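You operate a simulated robot arm through the tools that you are given. There is no shell and no other tool. Be economical: measure what you need, move in short steps, check, and stop when the job is done.

Carry out the task below with a simulated two-armed robot. There is one attempt and no reset: what you move stays moved.

JOB
Press and seal the bagged pillow at 6 bar and 160 degrees.
Fine: power and heater on, drawer shut, start once the green lamp is lit.

Only the result counts: the job must be done as asked and must still hold three seconds after the hand-in. Knocking over, shifting, dropping, spilling or breaking anything else fails it. A push-on lid holds only when it is set on centred and level and pressed home; a screw cap is set on level and turned clockwise until tight.

ROBOT AND FRAMES
Two 7-joint arms with fingered hands on one trunk, hanging from a carriage that runs on a rail from [0.723, 0] to [-1.257, 0] (x, y) and turns from -6.318 to 5.672 rad about z. Base frame: it is fixed where the carriage stands at the start and does not move with it; the origin is on the floor, on the carriage's upright axis, x ahead of it, y to its left, z up; the surface under the hand at the start is at about z = 0.8. Units: m, rad, N and s.
The left shoulder is at the start at [0.04, 0.177, 1.203], the right one opposite. With the tool pointing down near the work surface each hand reaches from about 0.36 to 0.84 m from the robot's upright axis, wherever it stands, measured 20 degrees to its own side. Places, roughly: black power switch [0.7, -0.2, 0.9]; green lamp [0.9, -0.3, 1.1]; heat dial [0.8, -0.3, 0.9]; orange heater switch [0.7, -0.3, 0.9]; press drawer [0.4, -0.7, 0.8]; pressure dial [0.8, -0.2, 0.9]; red press button [0.6, -0.3, 0.9]. Payload 4 kg a hand.
The TCP of each hand is the grasp point between the finger pads, 0.03 m short of the fingertips. In the tool frame z runs along the fingers and y along their closing line. Largest opening 0.104 m; the body of the gripper starts 0.035 m behind the TCP. The gripper is a hand of 4 fingers: y runs from the thumb to the fingers, the wrist lies at [-0.015, -0.104, -0.178] in the tool frame, and closing takes about 1.5 s.
Orientation is that of the tool frame in the base frame, as [roll, pitch, yaw] about the fixed x, y, z axes, in that order (R = Rz(yaw) Ry(pitch) Rx(roll)). With the fingers straight down and the wrist toward the robot, the tool's x, y and z point along [0, 1, 0], [1, 0, 0] and [0, 0, -1] of the base frame.

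CONTROLS
- The arms move only by the tool drive_tool. It takes "left_plan", "right_plan" or both (then of equal length, played together; a hand with none holds still); each is text: rows parted by semicolons, each of 6 numbers parted by spaces: the shift along the tool's x, y, z in m, then the turn, a rotation vector about the tool's x, y, z in rad. In form: tx ty tz ax ay az; .... A call has 1 to 10 rows; each row is the pose to reach, as a shift and turn from the pose commanded when the call began, along the tool's axes at that moment. "left_grip" and "right_grip" are, for a hand that has rows, the finger opening in m, from 0 to 0.104, set as the call begins (left out, the last holds). Each row takes 0.2 s and may step no farther than 0.05 m and 0.15 rad from the row before; otherwise, or with a gripper value out of range, the whole call is refused. A pose out of reach is approached as far as the arm can. The call stops where the force on the tool passes 40 N (or 10 N more than at its start, if that is more) or the arm is blocked; 0.2 s more then pass. Each finger travels about 0.153 m/s and halts on what it meets, pressing with about 33 N; the grip force reading is that of the motor and also rises with nothing between the fingers. The clock runs only during rows and for 0.2 s after the last one: add rows that repeat a pose to give the fingers time. The reply holds the time, the measured pose of the TCP, the force on the tool along the base axes, the opening and the grip force, in the units named above and with some noise, with the torque about the TCP (base axes, N m) and any sound that the robot's microphone picked up.
- Cameras (640 x 400 px; columns grow to the right, rows downward): "scene" is now at [0.2172, -0.0155, 1.4847]; the picture's right is [-0.48, -0.88, 0.00], its down [-0.74, 0.41, -0.53] and it looks along [0.47, -0.26, -0.85] (base axes); focal length 233 px, centre (320, 200). "left" rides on the left gripper at [-0.061, -0.092, -0.13] in its tool frame; the picture's right is [-0.81, -0.27, 0.52], its down [0.53, -0.71, 0.46] and it looks along [0.24, 0.64, 0.72] (tool axes); focal length 275 px, centre (320, 200). "right" rides on the right gripper at [0.061, -0.092, -0.13] in its tool frame; the picture's right is [-0.81, 0.28, -0.52], its down [-0.53, -0.71, 0.46] and it looks along [-0.24, 0.64, 0.72] (tool axes); focal length 275 px, centre (320, 200). There is no depth. A picture from a camera that has moved, and an enlarged one, comes with that camera's place and axes in the base frame and with its lens. The place of the scene camera against the robot may be out by one fixed shift of up to 0.025 m in any direction.
- capture(camera): a new picture of that camera. No time passes.
- slide_trunk(by): slides the trunk up (or, below 0, down) by that many m; the arms and the scene camera ride with it, the base frame stays. It gives what a move gives, with no picture.
- base_move(legs): drives the robot by 1 to 6 legs, each [ahead, left, turn to the left] in m, m and rad, along the robot's own axes; the way and the turn of a leg run together, so that a leg with both is an arc; at most 1.5 m and 3.142 rad a leg. The arms and the cameras ride along, it lands a little off, and it stops where it bumps. It keeps to its track: a leg is cut to what the track allows. It gives what a move gives.
- curl_fingers(index, middle, ring, thumb_bend, thumb_turn, hand): sets how far each is bent, from 0 (flat) to 1 (curled in); at 0.3 the hand is open as for a grip, at 0.7 the pads meet at the TCP. One left out holds its place. A second passes; each finger stops where it meets its share of the squeeze, and holds until it gets a number again. A gripper value or a shape takes the hand back. It gives what a move gives, with no picture; readings hold the bend of each and the force on the fingers (four entries, about 0 where the hand has none), thumb and palm. thumb_turn goes from beside the hand (0) to across from the fingers (1), as for a grip.
- set_grasp(shape, hand): the hand has 4 fingers and takes this shape, open, in about a second: jaw (thumb against the fingers, like two jaws); tri (thumb and two fingers); tip (a fingertip pinch); poke (one finger out to press); point (the index stretched); flat (the hand flat); cup (the hand cupped); fist (a fist). The gripper value then closes the fingers along that shape, each until it touches; the sizes above hold for jaw. It gives what a move gives, with no picture.
- turn_head(pan, tilt): turns the head with the scene camera to pan (to the left, within 1.501 rad either way) and tilt (down, from -0.506 to 1.204), counted from straight ahead of the robot. It gives what a move gives.
- inspect(camera, box): a new picture of the part [left, top, right, bottom] of that camera's present view, enlarged. No time passes.
- sign_off(): hands the job in; it is judged then, once.

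Go step by step. Nothing tells you exact positions but the pictures and the camera data: compare them with the known pose of the tool, close in by small moves and look again before you grip or let go. The budget is 120 turns and 88 pictures, counting those below and the enlarged ones. Unless the task says otherwise, let go and move clear before handing in, and close with one line.

The tools are called as a command line: name --argument value ..., lists and objects as JSON in quotes. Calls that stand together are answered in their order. drive_tool: Moves the arms, as the interface text tells. Its arguments: {"type":"object","properties":{"left_plan":{"type":"string"},"left_grip":{"type":"number"},"right_plan":{"type":"string"},"right_grip":{"type":"number"}},"required":[]} The other tools are called the same way: slide_trunk (by) slides the trunk up or down; set_grasp (shape, hand) gives the hand a shape; curl_fingers (index, middle, ring, thumb_bend, thumb_turn, hand) moves the fingers one by one; base_move (legs) drives the base; turn_head (pan, tilt) turns the head that bears the scene camera; capture (camera) takes a picture; inspect (camera, box) takes an enlarged picture of a part of a camera's view; sign_off () hands the job in.

At the start:

```text
time: 0.0
left_ee_pos: [0.4901, 0.0185, 1.21]
left_orientation: [-3.141, 0.001, 1.57]
left_ft_force: [0.3, -0.5, -1.3]
left_moment: [-0.02, -0.02, 0.01]
left_gripper_width: 0.1035
left_grip_force: 0.1
left_shape: jaw
left_bend: [0.3, 0.3, 0.3, 0.3, 0.98]
left_finger forces: [0.0, 0.0, 0.0, 0.1, 0.0, 0.1]
right_ee_pos: [0.3877, -0.4477, 1.1542]
right_orientation: [3.14, -0.001, 1.571]
right_ft_force: [0.6, 0.1, -0.2]
right_moment: [0.02, 0.0, -0.01]
right_gripper_width: 0.1036
right_grip_force: 0.2
right_shape: jaw
right_bend: [0.3, 0.3, 0.3, 0.3, 0.98]
right_finger forces: [0.0, 0.0, 0.0, 0.1, 0.0, 0.1]
trunk travel left (down, up): [-0.325, 0.438]
robot x, y, heading: [0.0029, 0.0021, -0.002]
head pan, tilt: [-0.504, 1.011]
```

scene: 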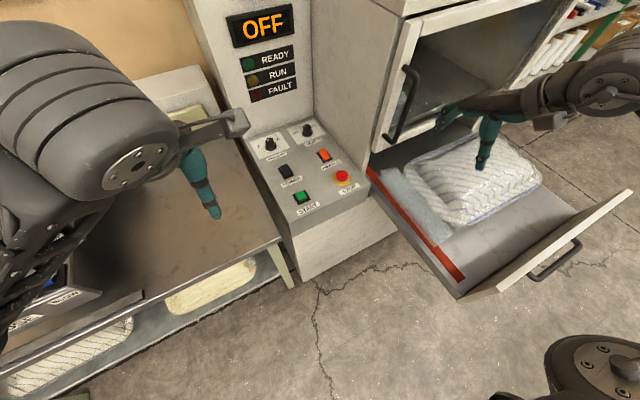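
right: 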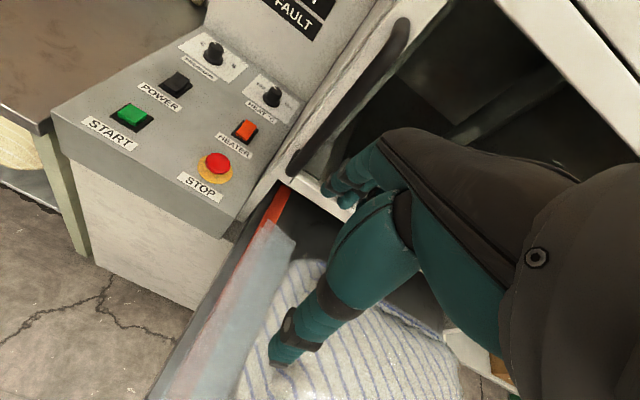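
left: 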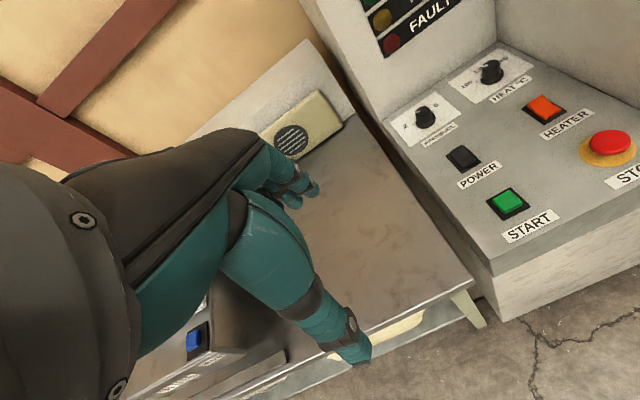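

I see the press with display OFF, the panel with two dials, POWER, HEATER, START and STOP, and an open drawer with the bagged pillow. I look closer at the panel and drawer first.

inspect --camera "scene" --box '[220, 100, 400, 230]'

inspect --camera "scene" --box '[350, 40, 640, 300]'

inspect --camera "left" --box '[380, 40, 560, 170]'

```text
3.08 times, centred on (310, 165) of scene
camera zoom: at [0.2172, -0.0155, 1.4847], right [-0.48, -0.88, 0.0], down [-0.74, 0.41, -0.53], along [0.47, -0.26, -0.85], focal length 716 px, centre (351, 308)
```

zoom: 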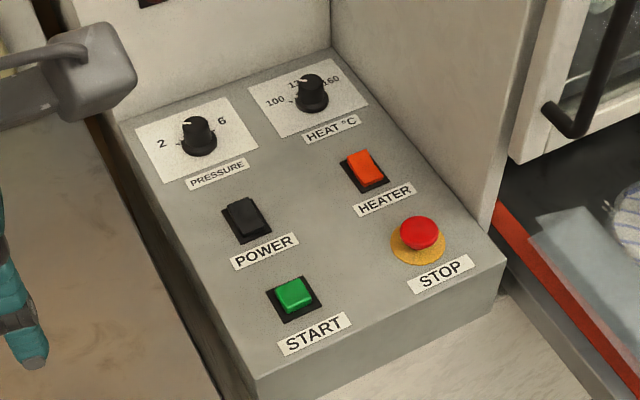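

```text
1.54 times, centred on (495, 170) of scene
camera zoom: at [0.2172, -0.0155, 1.4847], right [-0.48, -0.88, 0.0], down [-0.74, 0.41, -0.53], along [0.47, -0.26, -0.85], focal length 358 px, centre (51, 246)
```

zoom: 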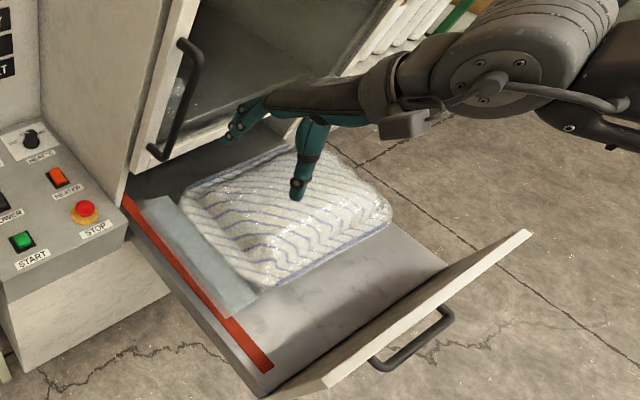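

```text
3.08 times, centred on (470, 105) of left
camera zoom: at [0.3991, -0.0418, 1.3411], right [-0.27, -0.81, -0.52], down [-0.71, 0.53, -0.46], along [0.64, 0.24, -0.72], focal length 847 px, centre (-142, 492)
```

zoom: 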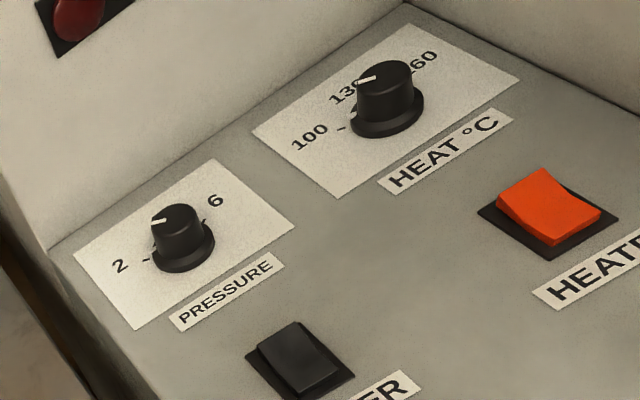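

The dials read about 4 bar and 130 °C, and the switches appear off. I lift and withdraw the right hand to see the bag flap against the red seal bar.

drive_tool --right_plan "0 -0.03 -0.04 0 0 0; 0.03 -0.06 -0.08 0 0 0; 0.07 -0.08 -0.1 0 0 0; 0.11 -0.09 -0.1 0 0 0; 0.14 -0.09 -0.1 0 0 0"

turn_head --pan -0.75 --tilt 0.85

capture --camera "scene"

capture --camera "right"

```text
refused: row 2 steps farther than a row can; nothing moved
```

```text
time: 0.8
left_ee_pos: [0.4913, 0.0186, 1.2093]
left_orientation: [-3.141, -0.001, 1.569]
left_ft_force: [0.1, 0.2, -0.9]
left_moment: [-0.01, -0.02, 0.03]
left_gripper_width: 0.1039
left_grip_force: 0.1
left_shape: jaw
left_bend: [0.3, 0.3, 0.3, 0.3, 0.98]
left_finger forces: [0.0, 0.0, 0.0, 0.1, 0.0, 0.0]
right_ee_pos: [0.3878, -0.4467, 1.1529]
right_orientation: [-3.14, 0.0, 1.57]
right_ft_force: [-0.7, 0.0, -0.1]
right_moment: [-0.03, 0.0, 0.0]
right_gripper_width: 0.1037
right_grip_force: 0.0
right_shape: jaw
right_bend: [0.3, 0.3, 0.3, 0.3, 0.98]
right_finger forces: [0.1, 0.1, 0.1, 0.0, 0.0, 0.1]
trunk travel left (down, up): [-0.325, 0.438]
robot x, y, heading: [-0.0009, 0.0023, -0.0]
head pan, tilt: [-0.75, 0.85]
```

```text
81 pictures are left
camera scene: at [0.214, -0.0353, 1.4964], right [-0.68, -0.73, 0.0], down [-0.55, 0.51, -0.66], along [0.48, -0.45, -0.75], focal length 233 px, centre (320, 200)
```

scene: 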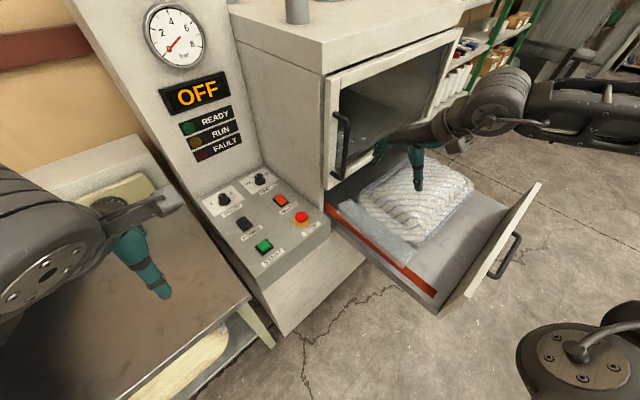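

```text
80 pictures are left
camera right: at [0.2969, -0.3854, 1.2839], right [0.28, -0.81, 0.52], down [-0.71, -0.53, -0.46], along [0.64, -0.24, -0.72], focal length 275 px, centre (320, 200)
```

right: 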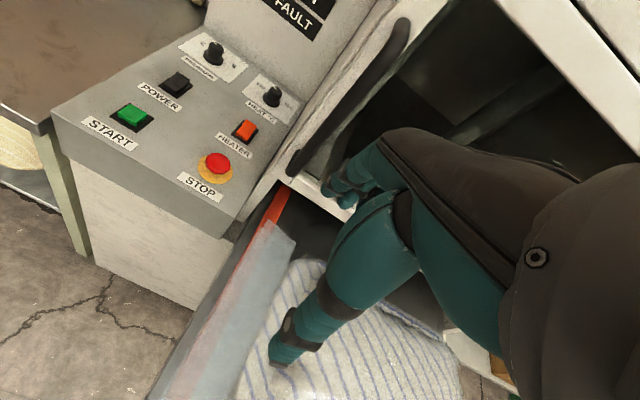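

I retry the retreat with smaller steps.

drive_tool --right_plan "0 -0.02 -0.04 0 0 0; 0 -0.04 -0.08 0 0 0; 0 -0.06 -0.12 0 0 0; 0.03 -0.08 -0.13 0 0 0; 0.07 -0.09 -0.13 0 0 0"

inspect --camera "scene" --box '[310, 140, 550, 310]'

capture --camera "right"

```text
time: 2.0
left_ee_pos: [0.4928, 0.0193, 1.2083]
left_orientation: [-3.14, 0.002, 1.571]
left_ft_force: [-0.1, -1.2, 0.5]
left_moment: [0.02, 0.01, -0.01]
left_gripper_width: 0.1036
left_grip_force: 0.1
left_shape: jaw
left_bend: [0.3, 0.3, 0.3, 0.3, 0.98]
left_finger forces: [0.0, 0.0, 0.0, 0.1, 0.1, 0.0]
right_ee_pos: [0.2985, -0.3756, 1.2846]
right_orientation: [-3.141, -0.001, 1.57]
right_ft_force: [-0.2, -0.7, 0.2]
right_moment: [-0.03, 0.01, 0.0]
right_gripper_width: 0.1036
right_grip_force: 0.1
right_shape: jaw
right_bend: [0.3, 0.3, 0.3, 0.3, 0.98]
right_finger forces: [0.0, 0.0, 0.0, 0.0, 0.0, 0.0]
trunk travel left (down, up): [-0.325, 0.438]
robot x, y, heading: [-0.0012, 0.0025, -0.002]
head pan, tilt: [-0.75, 0.85]
```

```text
2.35 times, centred on (430, 225) of scene
camera zoom: at [0.2142, -0.0354, 1.4965], right [-0.68, -0.73, 0.0], down [-0.55, 0.51, -0.66], along [0.48, -0.45, -0.75], focal length 548 px, centre (61, 141)
```

zoom: 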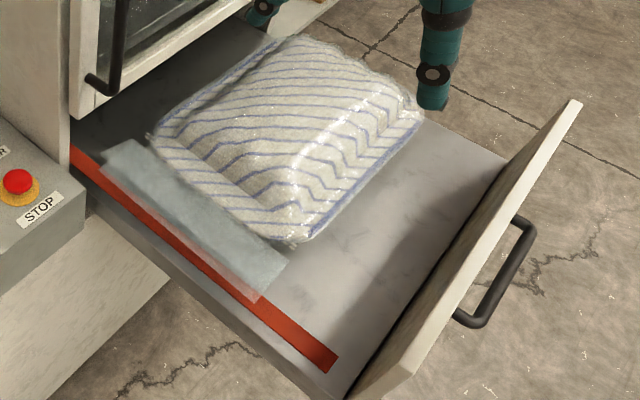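

```text
78 pictures are left
camera right: at [0.2067, -0.3141, 1.415], right [0.27, -0.81, 0.52], down [-0.71, -0.53, -0.46], along [0.64, -0.24, -0.72], focal length 275 px, centre (320, 200)
```

right: 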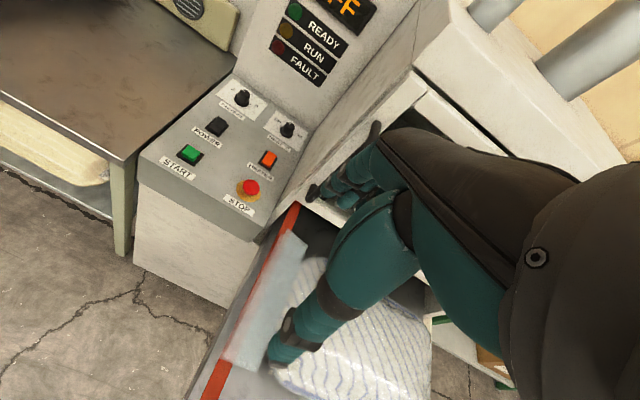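

The flap seems to lie only partly across the red bar; I zoom in on it.

inspect --camera "scene" --box '[330, 185, 440, 285]'

inspect --camera "right" --box '[200, 190, 330, 400]'

```text
4.00 times, centred on (385, 235) of scene
camera zoom: at [0.2142, -0.0354, 1.4965], right [-0.68, -0.73, 0.0], down [-0.55, 0.51, -0.66], along [0.48, -0.45, -0.75], focal length 931 px, centre (60, 60)
```

zoom: 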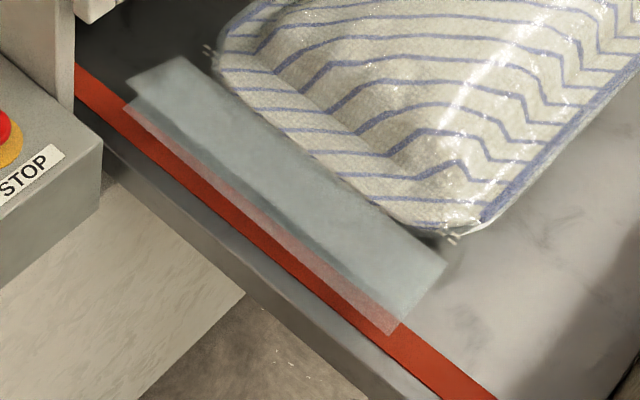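

```text
1.90 times, centred on (265, 295) of right
camera zoom: at [0.2067, -0.3141, 1.415], right [0.27, -0.81, 0.52], down [-0.71, -0.53, -0.46], along [0.64, -0.24, -0.72], focal length 524 px, centre (425, 19)
```

zoom: 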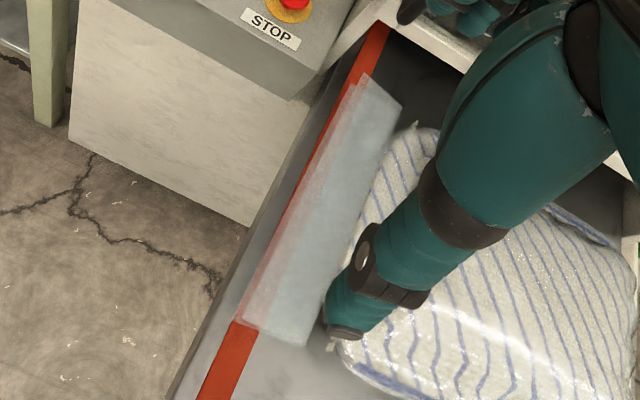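

The flap lies over the red bar, so the bag can stay. By triangulation: POWER (0.706,-0.175,0.877), HEATER (0.705,-0.321,0.878), START (0.593,-0.174,0.876), PRESSURE knob (0.83,-0.172,0.905), HEAT knob (0.832,-0.32,0.90). I move closer and prepare a poke on the right hand.

base_move --legs '[[0.15, 0, 0]]'

set_grasp --hand "right" --shape "poke"

capture --camera "right"

capture --camera "left"

```text
time: 3.3
left_ee_pos: [0.6436, 0.0192, 1.2095]
left_orientation: [-3.141, 0.001, 1.569]
left_ft_force: [-0.9, 0.4, 0.4]
left_moment: [-0.01, 0.02, -0.02]
left_gripper_width: 0.1035
left_grip_force: 0.1
left_shape: jaw
left_bend: [0.3, 0.3, 0.3, 0.3, 0.98]
left_finger forces: [0.0, 0.0, 0.1, 0.0, 0.0, 0.0]
right_ee_pos: [0.4478, -0.3758, 1.2843]
right_orientation: [-3.141, -0.001, 1.57]
right_ft_force: [0.5, -0.8, -0.4]
right_moment: [0.01, -0.01, 0.04]
right_gripper_width: 0.1036
right_grip_force: 0.0
right_shape: jaw
right_bend: [0.3, 0.3, 0.3, 0.3, 0.98]
right_finger forces: [0.0, 0.0, 0.1, 0.1, 0.0, 0.0]
trunk travel left (down, up): [-0.325, 0.438]
robot x, y, heading: [0.1536, 0.0007, 0.002]
head pan, tilt: [-0.75, 0.85]
```

```text
time: 4.2
left_ee_pos: [0.6411, 0.019, 1.2084]
left_orientation: [-3.142, -0.001, 1.571]
left_ft_force: [0.2, 0.5, -0.3]
left_moment: [0.0, -0.01, 0.0]
left_gripper_width: 0.1036
left_grip_force: 0.0
left_shape: jaw
left_bend: [0.3, 0.3, 0.3, 0.3, 0.98]
left_finger forces: [0.0, 0.0, 0.0, 0.0, 0.0, 0.0]
right_ee_pos: [0.4479, -0.376, 1.2844]
right_orientation: [-3.14, 0.002, 1.569]
right_ft_force: [1.2, -0.5, -0.5]
right_moment: [-0.02, -0.01, -0.01]
right_gripper_width: 0.0001
right_grip_force: 0.0
right_shape: poke
right_bend: [0.7, 0.7, 0.99, 1.0, 1.0]
right_finger forces: [0.0, 0.0, 0.1, 0.0, 0.0, 0.0]
trunk travel left (down, up): [-0.325, 0.438]
robot x, y, heading: [0.1509, 0.0004, -0.0]
head pan, tilt: [-0.75, 0.85]
```

```text
75 pictures are left
camera right: at [0.3568, -0.3145, 1.4147], right [0.27, -0.81, 0.52], down [-0.71, -0.53, -0.46], along [0.64, -0.24, -0.72], focal length 275 px, centre (320, 200)
```

right: 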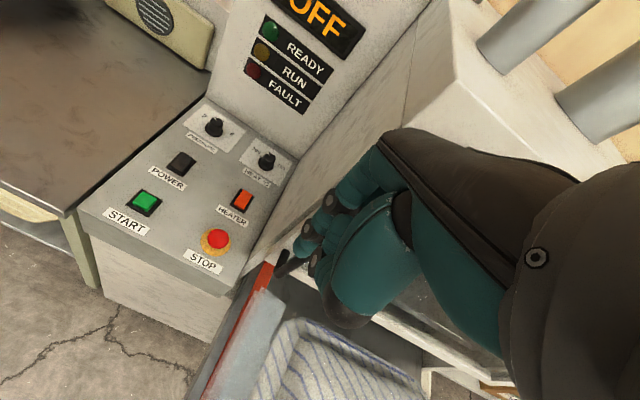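

```text
74 pictures are left
camera left: at [0.5492, -0.042, 1.3411], right [-0.28, -0.81, -0.52], down [-0.71, 0.53, -0.46], along [0.64, 0.24, -0.72], focal length 275 px, centre (320, 200)
```

left: 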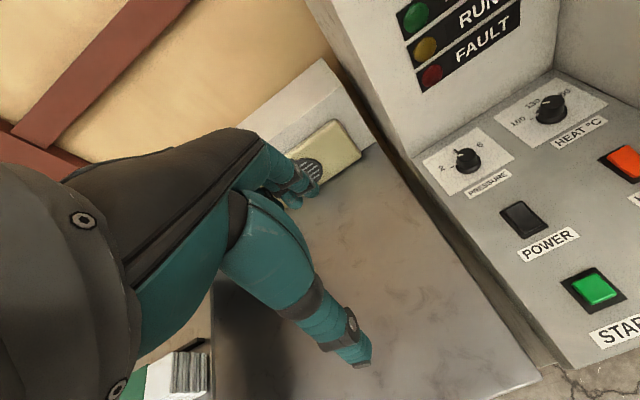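

I inspect the poking fingers to find where the tip is.

inspect --camera "right" --box '[240, 160, 420, 340]'

inspect --camera "left" --box '[430, 70, 640, 220]'

capture --camera "scene"

```text
2.22 times, centred on (330, 250) of right
camera zoom: at [0.3568, -0.3145, 1.4147], right [0.27, -0.81, 0.52], down [-0.71, -0.53, -0.46], along [0.64, -0.24, -0.72], focal length 612 px, centre (298, 89)
```

zoom: 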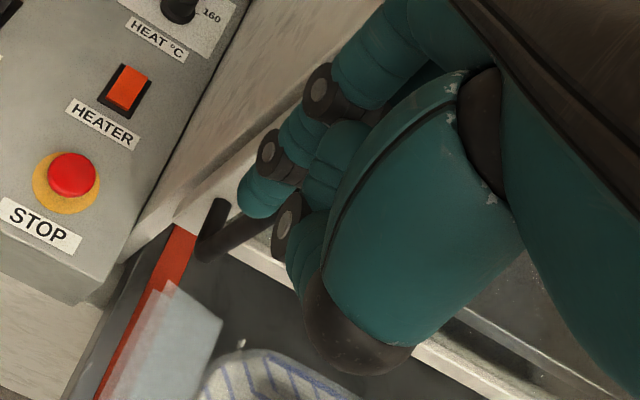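

```text
2.67 times, centred on (535, 145) of left
camera zoom: at [0.5492, -0.042, 1.3411], right [-0.28, -0.81, -0.52], down [-0.71, 0.53, -0.46], along [0.64, 0.24, -0.72], focal length 734 px, centre (-253, 347)
```

zoom: 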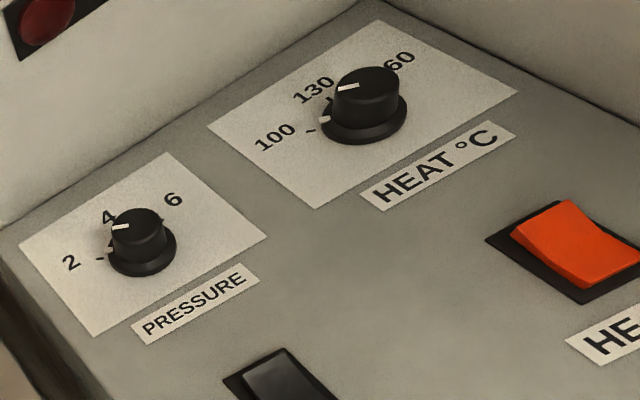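

```text
71 pictures are left
camera scene: at [0.3642, -0.0355, 1.4965], right [-0.68, -0.73, 0.0], down [-0.55, 0.51, -0.66], along [0.48, -0.45, -0.75], focal length 233 px, centre (320, 200)
```

scene: 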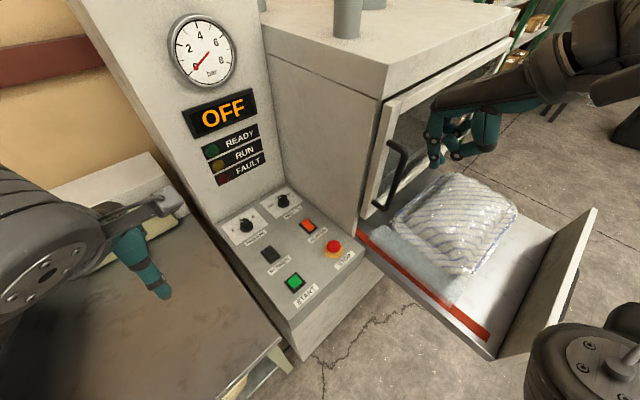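

The poke fingertip lies about 0.03 m past the TCP, nearly centred. I bring it above the POWER switch, with the left hand slightly aside.

drive_tool --right_plan "0.022 0.028 -0.01 0 0 0; 0.044 0.056 0 0 0 0; 0.066 0.084 0.02 0 0 0; 0.088 0.112 0.05 0 0 0; 0.11 0.14 0.08 0 0 0; 0.132 0.168 0.11 0 0 0; 0.154 0.196 0.14 0 0 0; 0.176 0.224 0.17 0 0 0; 0.196 0.252 0.2 0 0 0; 0.196 0.252 0.234 0 0 0" --left_plan "0.02 0 0 0 0 0; 0.04 0 0 0 0 0; 0.06 0 0 0 0 0; 0.06 0 0 0 0 0; 0.06 0 0 0 0 0; 0.06 0 0 0 0 0; 0.06 0 0 0 0 0; 0.06 0 0 0 0 0; 0.06 0 0 0 0 0; 0.06 0 0 0 0 0"

capture --camera "left"

capture --camera "right"

```text
time: 6.4
left_ee_pos: [0.6404, 0.078, 1.2096]
left_orientation: [-3.14, 0.0, 1.57]
left_ft_force: [0.2, -0.5, -0.5]
left_moment: [0.02, -0.01, 0.01]
left_gripper_width: 0.1038
left_grip_force: 0.1
left_shape: jaw
left_bend: [0.3, 0.3, 0.3, 0.3, 0.98]
left_finger forces: [0.1, 0.1, 0.1, 0.1, 0.1, 0.1]
right_ee_pos: [0.7007, -0.1786, 1.0503]
right_orientation: [-3.141, 0.0, 1.571]
right_ft_force: [0.0, -0.6, -0.8]
right_moment: [0.03, 0.02, 0.01]
right_gripper_width: 0.0
right_grip_force: 0.1
right_shape: poke
right_bend: [0.7, 0.7, 0.99, 1.0, 1.0]
right_finger forces: [0.0, 0.0, 0.1, 0.0, 0.0, 0.1]
trunk travel left (down, up): [-0.325, 0.438]
robot x, y, heading: [0.1498, -0.0001, 0.005]
head pan, tilt: [-0.75, 0.85]
```

```text
70 pictures are left
camera left: at [0.5485, 0.0176, 1.3412], right [-0.28, -0.81, -0.52], down [-0.71, 0.53, -0.46], along [0.64, 0.24, -0.72], focal length 275 px, centre (320, 200)
```

left: 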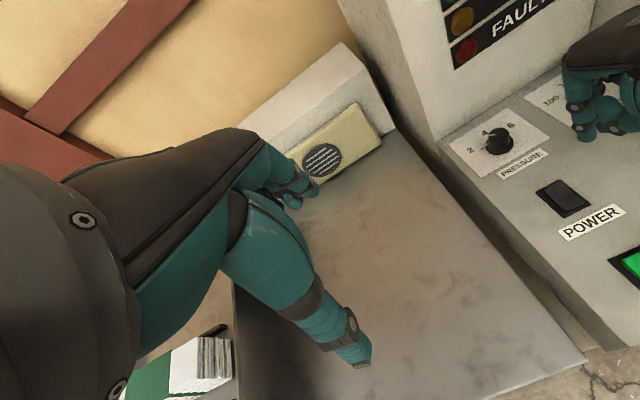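

```text
69 pictures are left
camera right: at [0.6093, -0.1177, 1.1796], right [0.28, -0.81, 0.52], down [-0.71, -0.53, -0.46], along [0.64, -0.24, -0.72], focal length 275 px, centre (320, 200)
```

right: 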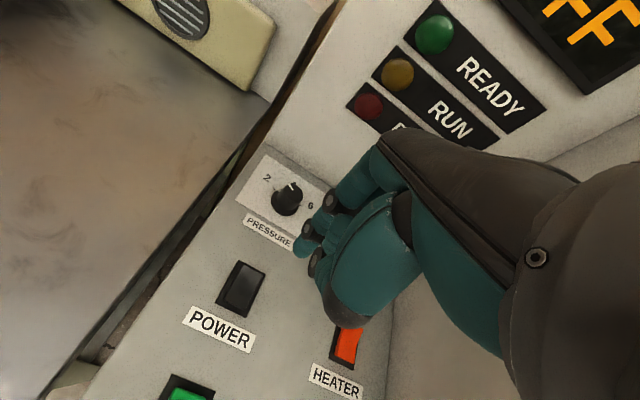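

inspect --camera "right" --box '[180, 150, 360, 390]'

inspect --camera "left" --box '[440, 40, 640, 250]'

```text
1.67 times, centred on (270, 270) of right
camera zoom: at [0.6093, -0.1177, 1.1796], right [0.28, -0.81, 0.52], down [-0.71, -0.53, -0.46], along [0.64, -0.24, -0.72], focal length 459 px, centre (403, 83)
```

zoom: 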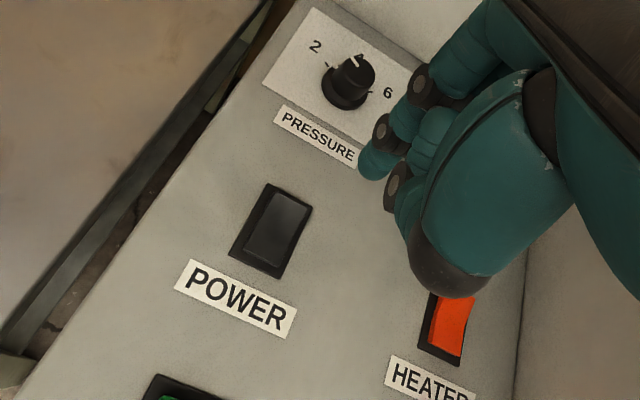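

```text
1.90 times, centred on (540, 145) of left
camera zoom: at [0.5485, 0.0176, 1.3412], right [-0.28, -0.81, -0.52], down [-0.71, 0.53, -0.46], along [0.64, 0.24, -0.72], focal length 524 px, centre (-99, 305)
```

zoom: 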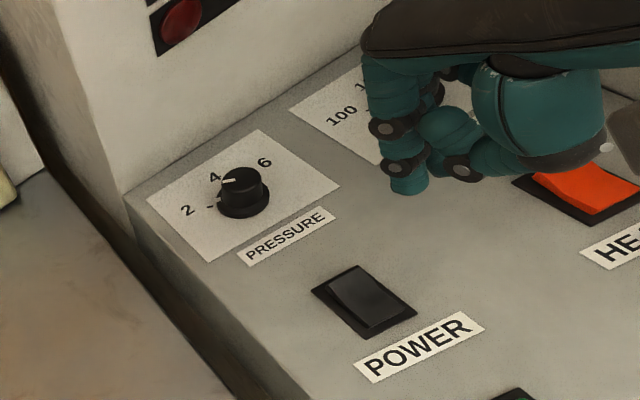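

The fingertip is at about (0.701,-0.172,1.02), right over POWER. I press down on the near half.

drive_tool --right_plan "0 -0.006 0.05 0 0 0; 0 -0.006 0.09 0 0 0; 0 -0.006 0.12 0 0 0; 0 -0.006 0.132 0 0 0; 0 -0.006 0.138 0 0 0; 0 -0.006 0.143 0 0 0; 0 -0.006 0.148 0 0 0; 0 -0.006 0.152 0 0 0; 0 -0.006 0.156 0 0 0"

capture --camera "left"

```text
refused: row 1 steps farther than a row can; nothing moved
```

```text
66 pictures are left
camera left: at [0.5485, 0.0176, 1.3412], right [-0.28, -0.81, -0.52], down [-0.71, 0.53, -0.46], along [0.64, 0.24, -0.72], focal length 275 px, centre (320, 200)
```

left: 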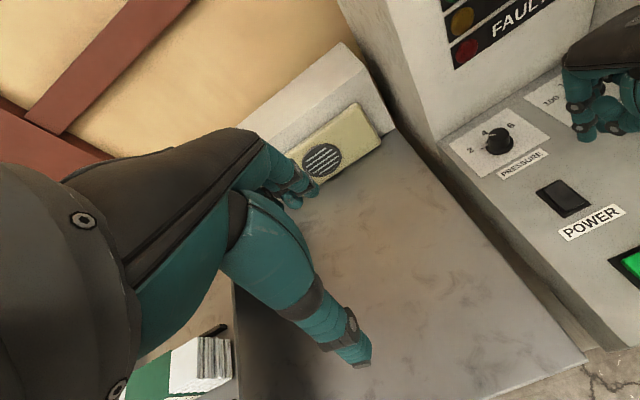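

The first row was just over the step limit; I repeat it within limits.

drive_tool --right_plan "0 -0.006 0.045 0 0 0; 0 -0.006 0.09 0 0 0; 0 -0.006 0.12 0 0 0; 0 -0.006 0.132 0 0 0; 0 -0.006 0.138 0 0 0; 0 -0.006 0.143 0 0 0; 0 -0.006 0.148 0 0 0; 0 -0.006 0.152 0 0 0; 0 -0.006 0.156 0 0 0"

capture --camera "scene"

```text
time: 8.4
left_ee_pos: [0.6415, 0.0781, 1.2093]
left_orientation: [-3.141, 0.0, 1.571]
left_ft_force: [0.4, -0.1, -0.2]
left_moment: [0.01, 0.02, -0.03]
left_gripper_width: 0.1039
left_grip_force: 0.1
left_shape: jaw
left_bend: [0.3, 0.3, 0.3, 0.3, 0.98]
left_finger forces: [0.1, 0.1, 0.0, 0.0, 0.1, 0.0]
right_ee_pos: [0.6952, -0.1782, 0.8973]
right_orientation: [3.136, -0.004, 1.572]
right_ft_force: [-7.3, 1.2, 29.9]
right_moment: [0.11, 0.16, 0.01]
right_gripper_width: 0.0
right_grip_force: 0.0
right_shape: poke
right_bend: [0.7, 0.7, 0.99, 1.0, 1.0]
right_finger forces: [23.2, 7.5, 0.0, 0.1, 0.0, 0.1]
trunk travel left (down, up): [-0.325, 0.438]
robot x, y, heading: [0.1476, 0.0017, 0.001]
head pan, tilt: [-0.75, 0.85]
```

```text
65 pictures are left
camera scene: at [0.3645, -0.0359, 1.4973], right [-0.68, -0.73, 0.0], down [-0.55, 0.51, -0.66], along [0.48, -0.45, -0.75], focal length 233 px, centre (320, 200)
```

scene: 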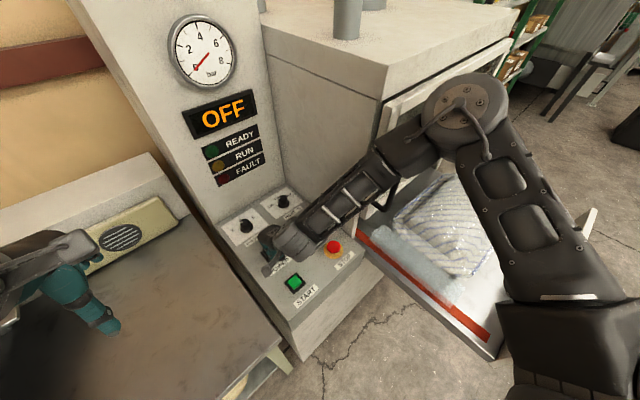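

Near half pressed to 30 N with display still OFF; I now press the far half.

drive_tool --right_plan "0 0 -0.03 0 0 0; 0 0.026 -0.03 0 0 0; 0 0.026 -0.01 0 0 0; 0 0.026 -0.002 0 0 0; 0 0.026 0.003 0 0 0; 0 0.026 0.008 0 0 0; 0 0.026 -0.04 0 0 0"

inspect --camera "scene" --box '[160, 0, 340, 200]'

capture --camera "left"

```text
time: 9.8
left_ee_pos: [0.6416, 0.0776, 1.2099]
left_orientation: [-3.141, -0.001, 1.572]
left_ft_force: [0.5, 0.5, -0.4]
left_moment: [-0.03, -0.01, -0.01]
left_gripper_width: 0.1039
left_grip_force: 0.1
left_shape: jaw
left_bend: [0.3, 0.3, 0.3, 0.3, 0.98]
left_finger forces: [0.0, 0.0, 0.0, 0.0, 0.0, 0.0]
right_ee_pos: [0.7265, -0.1768, 0.8992]
right_orientation: [3.124, -0.009, 1.574]
right_ft_force: [-0.9, -0.7, 19.6]
right_moment: [0.04, -0.09, -0.03]
right_gripper_width: 0.0004
right_grip_force: 0.2
right_shape: poke
right_bend: [0.7, 0.7, 0.99, 1.0, 1.0]
right_finger forces: [14.9, 4.8, 0.0, 0.1, 0.0, 0.1]
trunk travel left (down, up): [-0.325, 0.438]
robot x, y, heading: [0.1504, 0.0023, 0.001]
head pan, tilt: [-0.75, 0.85]
stopped in row 6 (right hand): the force on the tool passed its limit at 44 N (the readings are from after the stop); the commanded pose is now the measured one
```

```text
2.00 times, centred on (250, 100) of scene
camera zoom: at [0.3645, -0.0359, 1.4967], right [-0.68, -0.73, 0.0], down [-0.55, 0.51, -0.66], along [0.48, -0.45, -0.75], focal length 466 px, centre (460, 400)
```

zoom: 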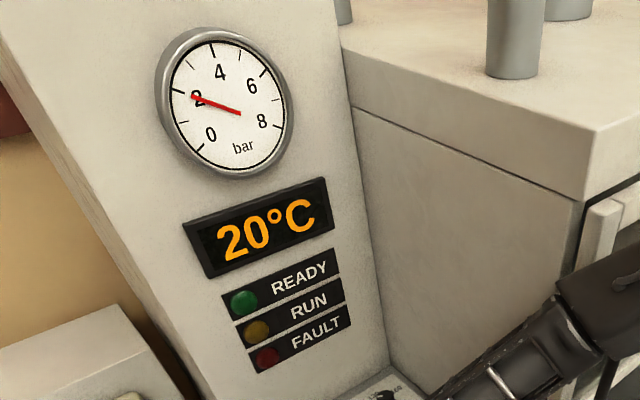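

```text
63 pictures are left
camera left: at [0.5492, 0.0169, 1.3415], right [-0.28, -0.81, -0.52], down [-0.71, 0.53, -0.46], along [0.64, 0.24, -0.72], focal length 275 px, centre (320, 200)
```

left: 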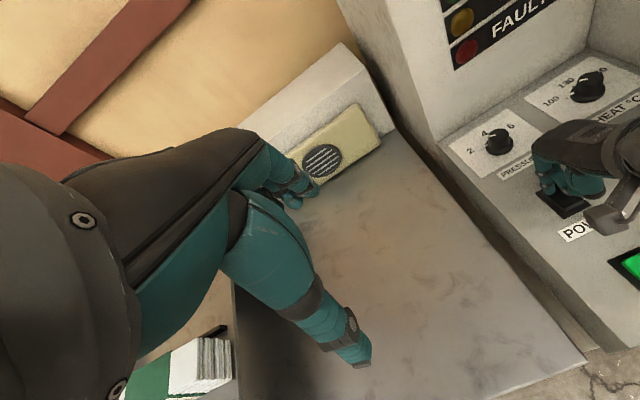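

Power is on: display 20 °C, gauge rising to about 2 bar. Next I lift and move above the far half of HEATER.

drive_tool --right_plan "0 0 -0.04 0.009 0 0; 0 -0.003 -0.08 0.017 0 0; -0.045 -0.005 -0.08 0.017 0 0; -0.09 -0.005 -0.08 0.017 0 0; -0.13 -0.005 -0.08 0.017 0 0; -0.147 -0.005 -0.08 0.017 0 0; -0.147 -0.005 -0.04 0.017 0 0"

capture --camera "right"

capture --camera "scene"

```text
time: 11.6
left_ee_pos: [0.6347, 0.082, 1.2054]
left_orientation: [-3.137, -0.004, 1.571]
left_ft_force: [0.3, 0.4, -0.2]
left_moment: [-0.04, -0.04, -0.04]
left_gripper_width: 0.1033
left_grip_force: 0.0
left_shape: jaw
left_bend: [0.3, 0.3, 0.3, 0.3, 0.98]
left_finger forces: [0.0, 0.0, 0.0, 0.1, 0.1, 0.0]
right_ee_pos: [0.7347, -0.2838, 0.9759]
right_orientation: [3.057, -0.016, 1.64]
right_ft_force: [0.5, 0.4, 0.0]
right_moment: [-0.02, -0.01, 0.01]
right_gripper_width: 0.0
right_grip_force: 0.0
right_shape: poke
right_bend: [0.7, 0.7, 0.99, 1.0, 1.0]
right_finger forces: [0.1, 0.0, 0.0, 0.0, 0.0, 0.0]
trunk travel left (down, up): [-0.325, 0.438]
robot x, y, heading: [0.1456, -0.0005, 0.001]
head pan, tilt: [-0.75, 0.85]
stopped in row 7 (right hand): the arm was blocked; the commanded pose is now the measured one
```

```text
62 pictures are left
camera right: at [0.6287, -0.2317, 1.0994], right [0.29, -0.8, 0.53], down [-0.63, -0.57, -0.52], along [0.72, -0.18, -0.67], focal length 275 px, centre (320, 200)
```

right: 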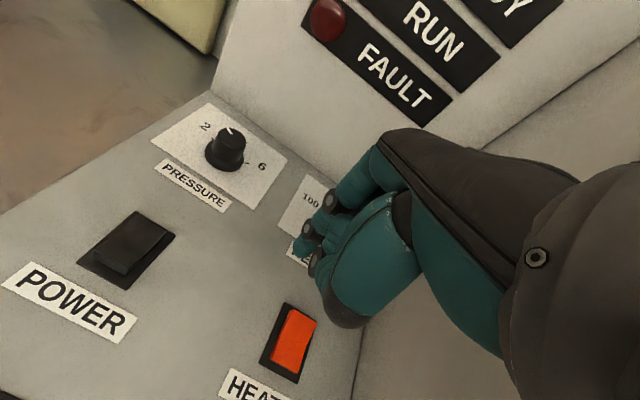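

```text
61 pictures are left
camera scene: at [0.3577, -0.0317, 1.4925], right [-0.68, -0.73, 0.0], down [-0.55, 0.52, -0.66], along [0.48, -0.45, -0.76], focal length 233 px, centre (320, 200)
```

scene: 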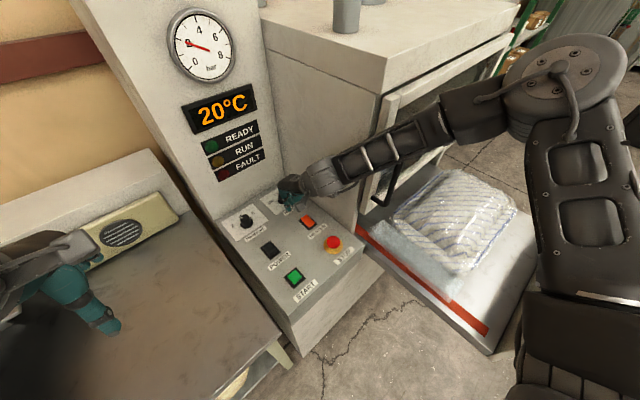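

The right forearm was blocked by the chamber's front corner, since its elbow swings out to the right. I withdraw the right arm and will use the left arm for HEATER and the dials.

drive_tool --right_plan "0.025 0 -0.03 0.02 0 0.02; 0.05 -0.02 -0.06 0.04 0 0.04; 0.06 -0.055 -0.085 0.06 0 0.05; 0.06 -0.095 -0.11 0.085 0 0.07; 0.05 -0.135 -0.13 0.085 0 0.07; 0.035 -0.175 -0.15 0.085 0 0.07; 0.01 -0.21 -0.17 0.085 0 0.07; -0.02 -0.24 -0.19 0.085 0 0.07; -0.045 -0.27 -0.22 0.085 0 0.07; -0.07 -0.29 -0.25 0.085 0 0.07"

set_grasp --hand "left" --shape "poke"

capture --camera "scene"

```text
time: 13.8
left_ee_pos: [0.6392, 0.0772, 1.2102]
left_orientation: [3.141, 0.0, 1.571]
left_ft_force: [0.2, 0.2, 0.7]
left_moment: [0.02, 0.05, 0.02]
left_gripper_width: 0.1036
left_grip_force: 0.1
left_shape: jaw
left_bend: [0.3, 0.3, 0.3, 0.3, 0.98]
left_finger forces: [0.0, 0.0, 0.0, 0.1, 0.0, 0.0]
right_ee_pos: [0.4353, -0.3871, 1.2021]
right_orientation: [-3.126, -0.014, 1.555]
right_ft_force: [-0.3, -0.1, 0.2]
right_moment: [-0.03, 0.04, -0.02]
right_gripper_width: 0.0002
right_grip_force: 0.0
right_shape: poke
right_bend: [0.7, 0.7, 0.99, 1.0, 1.0]
right_finger forces: [0.1, 0.0, 0.1, 0.1, 0.0, 0.1]
right hand out of reach, approached as far as the arm can: row 7, 8, 9
trunk travel left (down, up): [-0.325, 0.438]
robot x, y, heading: [0.1499, -0.0045, 0.001]
head pan, tilt: [-0.75, 0.85]
```

```text
time: 14.7
left_ee_pos: [0.6377, 0.0774, 1.2097]
left_orientation: [3.141, 0.0, 1.571]
left_ft_force: [0.1, -0.3, -0.4]
left_moment: [-0.04, -0.04, 0.0]
left_gripper_width: 0.0002
left_grip_force: 0.1
left_shape: poke
left_bend: [0.7, 0.7, 0.99, 1.0, 1.0]
left_finger forces: [0.0, 0.0, 0.1, 0.0, 0.0, 0.0]
right_ee_pos: [0.4356, -0.3871, 1.2015]
right_orientation: [-3.124, -0.012, 1.554]
right_ft_force: [0.1, 0.3, -1.0]
right_moment: [0.01, 0.0, 0.01]
right_gripper_width: 0.0
right_grip_force: 0.1
right_shape: poke
right_bend: [0.7, 0.7, 0.99, 1.0, 1.0]
right_finger forces: [0.0, 0.1, 0.0, 0.1, 0.0, 0.0]
trunk travel left (down, up): [-0.325, 0.438]
robot x, y, heading: [0.1488, 0.0034, -0.001]
head pan, tilt: [-0.75, 0.85]
```

```text
60 pictures are left
camera scene: at [0.3614, -0.0355, 1.4965], right [-0.68, -0.73, 0.0], down [-0.55, 0.51, -0.66], along [0.48, -0.45, -0.75], focal length 233 px, centre (320, 200)
```

scene: 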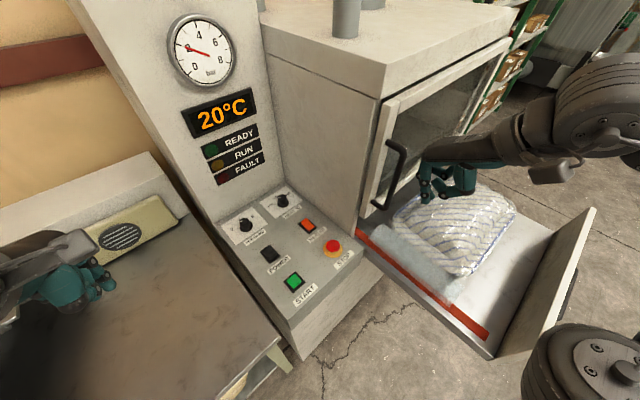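

The left fingers are now in poke shape; I move the left hand over toward the HEATER switch at a safe height.

drive_tool --left_plan "-0.045 0.005 0.005 0 0 0; -0.09 0.015 0.01 0 0 0; -0.135 0.025 0.02 0 0 0; -0.18 0.035 0.03 0 0 0; -0.225 0.045 0.04 0 0 0; -0.27 0.055 0.055 0 0 0; -0.31 0.06 0.07 0 0 0; -0.35 0.07 0.09 0 0 0; -0.38 0.08 0.11 0 0 0; -0.391 0.086 0.15 0 0 0"

capture --camera "left"

capture --camera "scene"

```text
time: 16.9
left_ee_pos: [0.6792, -0.2601, 1.0305]
left_orientation: [-3.139, 0.002, 1.569]
left_ft_force: [-0.6, -0.4, -0.9]
left_moment: [0.0, -0.08, 0.04]
left_gripper_width: 0.0002
left_grip_force: 0.0
left_shape: poke
left_bend: [0.7, 0.7, 0.99, 1.0, 1.0]
left_finger forces: [0.0, 0.0, 0.1, 0.0, 0.0, 0.0]
left hand out of reach, approached as far as the arm can: row 8, 9, 10
right_ee_pos: [0.4323, -0.3868, 1.2012]
right_orientation: [-3.122, -0.011, 1.553]
right_ft_force: [0.7, -0.5, 0.3]
right_moment: [0.03, -0.03, 0.0]
right_gripper_width: 0.0
right_grip_force: 0.0
right_shape: poke
right_bend: [0.7, 0.7, 0.99, 1.0, 1.0]
right_finger forces: [0.0, 0.0, 0.0, 0.0, 0.0, 0.0]
trunk travel left (down, up): [-0.325, 0.438]
robot x, y, heading: [0.1468, 0.0015, 0.003]
head pan, tilt: [-0.75, 0.85]
```

```text
59 pictures are left
camera left: at [0.5875, -0.3207, 1.1635], right [-0.28, -0.81, -0.52], down [-0.71, 0.53, -0.45], along [0.64, 0.24, -0.73], focal length 275 px, centre (320, 200)
```

left: 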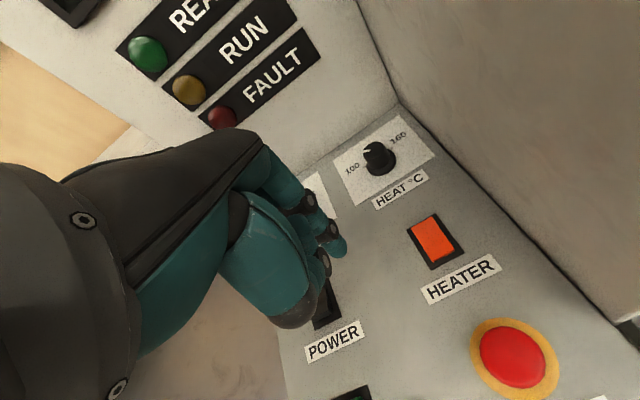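

```text
58 pictures are left
camera scene: at [0.3593, -0.0355, 1.496], right [-0.68, -0.73, 0.0], down [-0.55, 0.51, -0.66], along [0.48, -0.45, -0.75], focal length 233 px, centre (320, 200)
```

scene: 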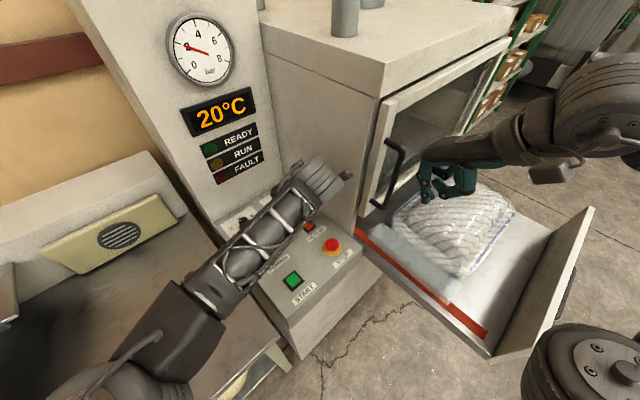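

The left hand runs out of reach here. A straighter right arm from further back should clear the chamber corner, so I park the left hand, and move the base back.

drive_tool --left_plan "0.03 0 -0.04 0 0 0; 0.06 0 -0.08 0 0 0; 0.105 0 -0.1 0 0 0; 0.15 0 -0.12 0 0 0; 0.195 -0.01 -0.14 0 0 0; 0.24 -0.02 -0.16 0 0 0; 0.285 -0.03 -0.18 0 0 0; 0.33 -0.04 -0.18 0 0 0"

base_move --legs '[[-0.16, 0, 0]]'

```text
refused: row 5 steps farther than a row can; nothing moved
```

```text
time: 18.3
left_ee_pos: [0.5208, -0.2614, 1.0317]
left_orientation: [3.141, -0.001, 1.57]
left_ft_force: [0.3, -0.5, 0.2]
left_moment: [0.01, 0.0, 0.05]
left_gripper_width: 0.0001
left_grip_force: 0.0
left_shape: poke
left_bend: [0.7, 0.7, 0.99, 1.0, 1.0]
left_finger forces: [0.1, 0.1, 0.0, 0.0, 0.0, 0.0]
right_ee_pos: [0.2745, -0.3881, 1.2024]
right_orientation: [-3.124, -0.013, 1.55]
right_ft_force: [-0.4, -0.2, 0.3]
right_moment: [0.02, -0.01, -0.02]
right_gripper_width: 0.0003
right_grip_force: 0.1
right_shape: poke
right_bend: [0.7, 0.7, 0.99, 1.0, 1.0]
right_finger forces: [0.0, 0.0, 0.1, 0.0, 0.0, 0.0]
trunk travel left (down, up): [-0.325, 0.438]
robot x, y, heading: [-0.013, 0.0013, 0.002]
head pan, tilt: [-0.75, 0.85]
```

The base moved back without touching anything; now I park the left hand with shorter steps.

drive_tool --left_plan "0.02 0 -0.04 0 0 0; 0.04 0 -0.08 0 0 0; 0.08 0 -0.1 0 0 0; 0.12 0 -0.12 0 0 0; 0.16 -0.01 -0.14 0 0 0; 0.2 -0.02 -0.16 0 0 0; 0.24 -0.03 -0.17 0 0 0; 0.28 -0.04 -0.18 0 0 0; 0.32 -0.04 -0.18 0 0 0; 0.36 -0.04 -0.18 0 0 0"

drive_tool --right_plan "0.005 0.045 -0.01 0 0 0; 0.01 0.09 -0.02 0 0 0; 0.015 0.135 -0.01 0 0 0; 0.02 0.18 0 0 0 0; 0.03 0.225 0.02 0 0 0; 0.04 0.27 0.035 0 0 0; 0.05 0.315 0.05 0 0 0; 0.06 0.36 0.065 0 0 0; 0.06 0.405 0.08 0 0 0; 0.06 0.446 0.1 0 0 0"

capture --camera "right"

capture --camera "scene"

```text
time: 20.5
left_ee_pos: [0.4828, 0.1004, 1.2132]
left_orientation: [-3.141, 0.0, 1.568]
left_ft_force: [-0.2, -0.4, -0.3]
left_moment: [-0.01, -0.03, -0.02]
left_gripper_width: 0.0004
left_grip_force: 0.1
left_shape: poke
left_bend: [0.7, 0.7, 0.99, 1.0, 1.0]
left_finger forces: [0.0, 0.0, 0.0, 0.1, 0.0, 0.0]
right_ee_pos: [0.274, -0.3859, 1.2008]
right_orientation: [-3.126, -0.014, 1.551]
right_ft_force: [0.9, 0.8, 0.3]
right_moment: [0.01, 0.03, 0.01]
right_gripper_width: 0.0
right_grip_force: 0.0
right_shape: poke
right_bend: [0.7, 0.7, 0.99, 1.0, 1.0]
right_finger forces: [0.0, 0.0, 0.0, 0.0, 0.0, 0.1]
trunk travel left (down, up): [-0.325, 0.438]
robot x, y, heading: [-0.0159, -0.004, -0.004]
head pan, tilt: [-0.75, 0.85]
```

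```text
refused: row 5 steps farther than a row can; nothing moved
```

```text
57 pictures are left
camera right: at [0.1864, -0.3256, 1.3342], right [0.27, -0.82, 0.5], down [-0.73, -0.51, -0.45], along [0.63, -0.25, -0.74], focal length 275 px, centre (320, 200)
```

right: 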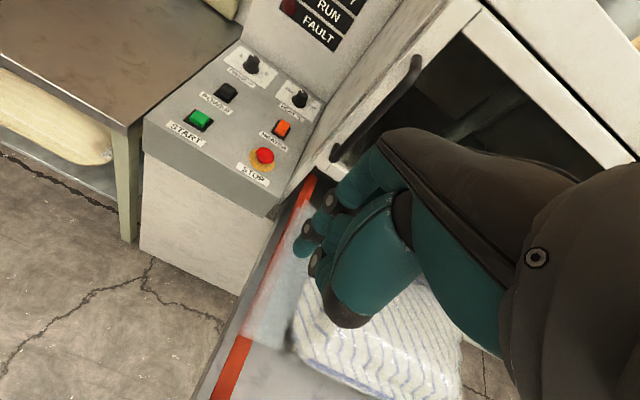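

```text
56 pictures are left
camera scene: at [0.2013, -0.0355, 1.4964], right [-0.68, -0.73, 0.0], down [-0.55, 0.51, -0.66], along [0.48, -0.45, -0.75], focal length 233 px, centre (320, 200)
```

scene: 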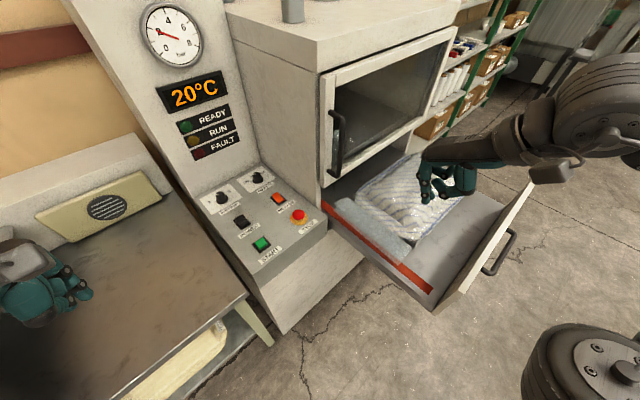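

The arm is clear; I send the right hand forward along a straighter line at height, toward HEATER.

drive_tool --right_plan "0.03 0.035 -0.01 0 0 0; 0.06 0.07 -0.02 0 0 0; 0.09 0.105 -0.02 0 0 0; 0.1 0.15 -0.01 0 0 0; 0.1 0.195 0 0 0 0; 0.1 0.24 0.015 0 0 0; 0.1 0.285 0.03 0 0 0; 0.1 0.33 0.045 0 0 0; 0.1 0.375 0.06 0 0 0; 0.1 0.415 0.08 0 0 0"

capture --camera "scene"

capture --camera "right"

```text
time: 22.7
left_ee_pos: [0.4836, 0.0997, 1.2129]
left_orientation: [-3.141, -0.001, 1.57]
left_ft_force: [0.1, 0.0, -0.4]
left_moment: [-0.02, 0.01, 0.0]
left_gripper_width: 0.0001
left_grip_force: 0.0
left_shape: poke
left_bend: [0.7, 0.7, 0.99, 1.0, 1.0]
left_finger forces: [0.0, 0.1, 0.1, 0.1, 0.1, 0.0]
right_ee_pos: [0.6918, -0.2936, 1.1169]
right_orientation: [-3.127, -0.013, 1.553]
right_ft_force: [-0.2, -0.4, 0.4]
right_moment: [-0.02, 0.05, -0.03]
right_gripper_width: 0.0001
right_grip_force: 0.0
right_shape: poke
right_bend: [0.7, 0.7, 0.99, 1.0, 1.0]
right_finger forces: [0.0, 0.0, 0.1, 0.0, 0.0, 0.0]
trunk travel left (down, up): [-0.325, 0.438]
robot x, y, heading: [-0.0126, -0.0033, -0.001]
head pan, tilt: [-0.75, 0.85]
```

```text
55 pictures are left
camera scene: at [0.2017, -0.0357, 1.4966], right [-0.68, -0.73, 0.0], down [-0.55, 0.51, -0.66], along [0.48, -0.45, -0.75], focal length 233 px, centre (320, 200)
```

scene: 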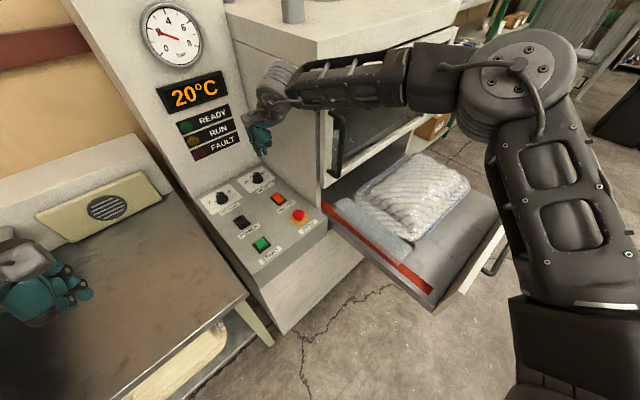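

```text
54 pictures are left
camera right: at [0.6038, -0.2324, 1.2501], right [0.27, -0.82, 0.5], down [-0.73, -0.51, -0.45], along [0.63, -0.24, -0.74], focal length 275 px, centre (320, 200)
```

right: 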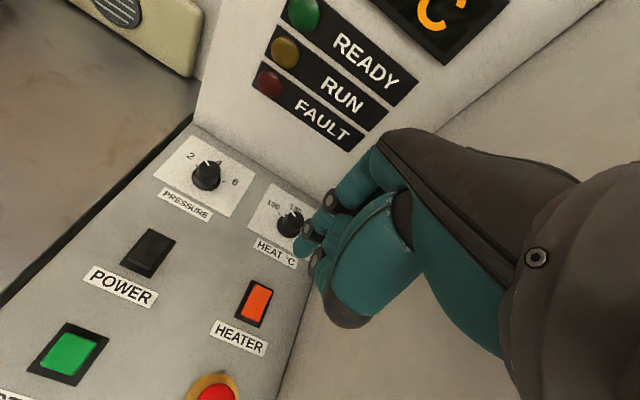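

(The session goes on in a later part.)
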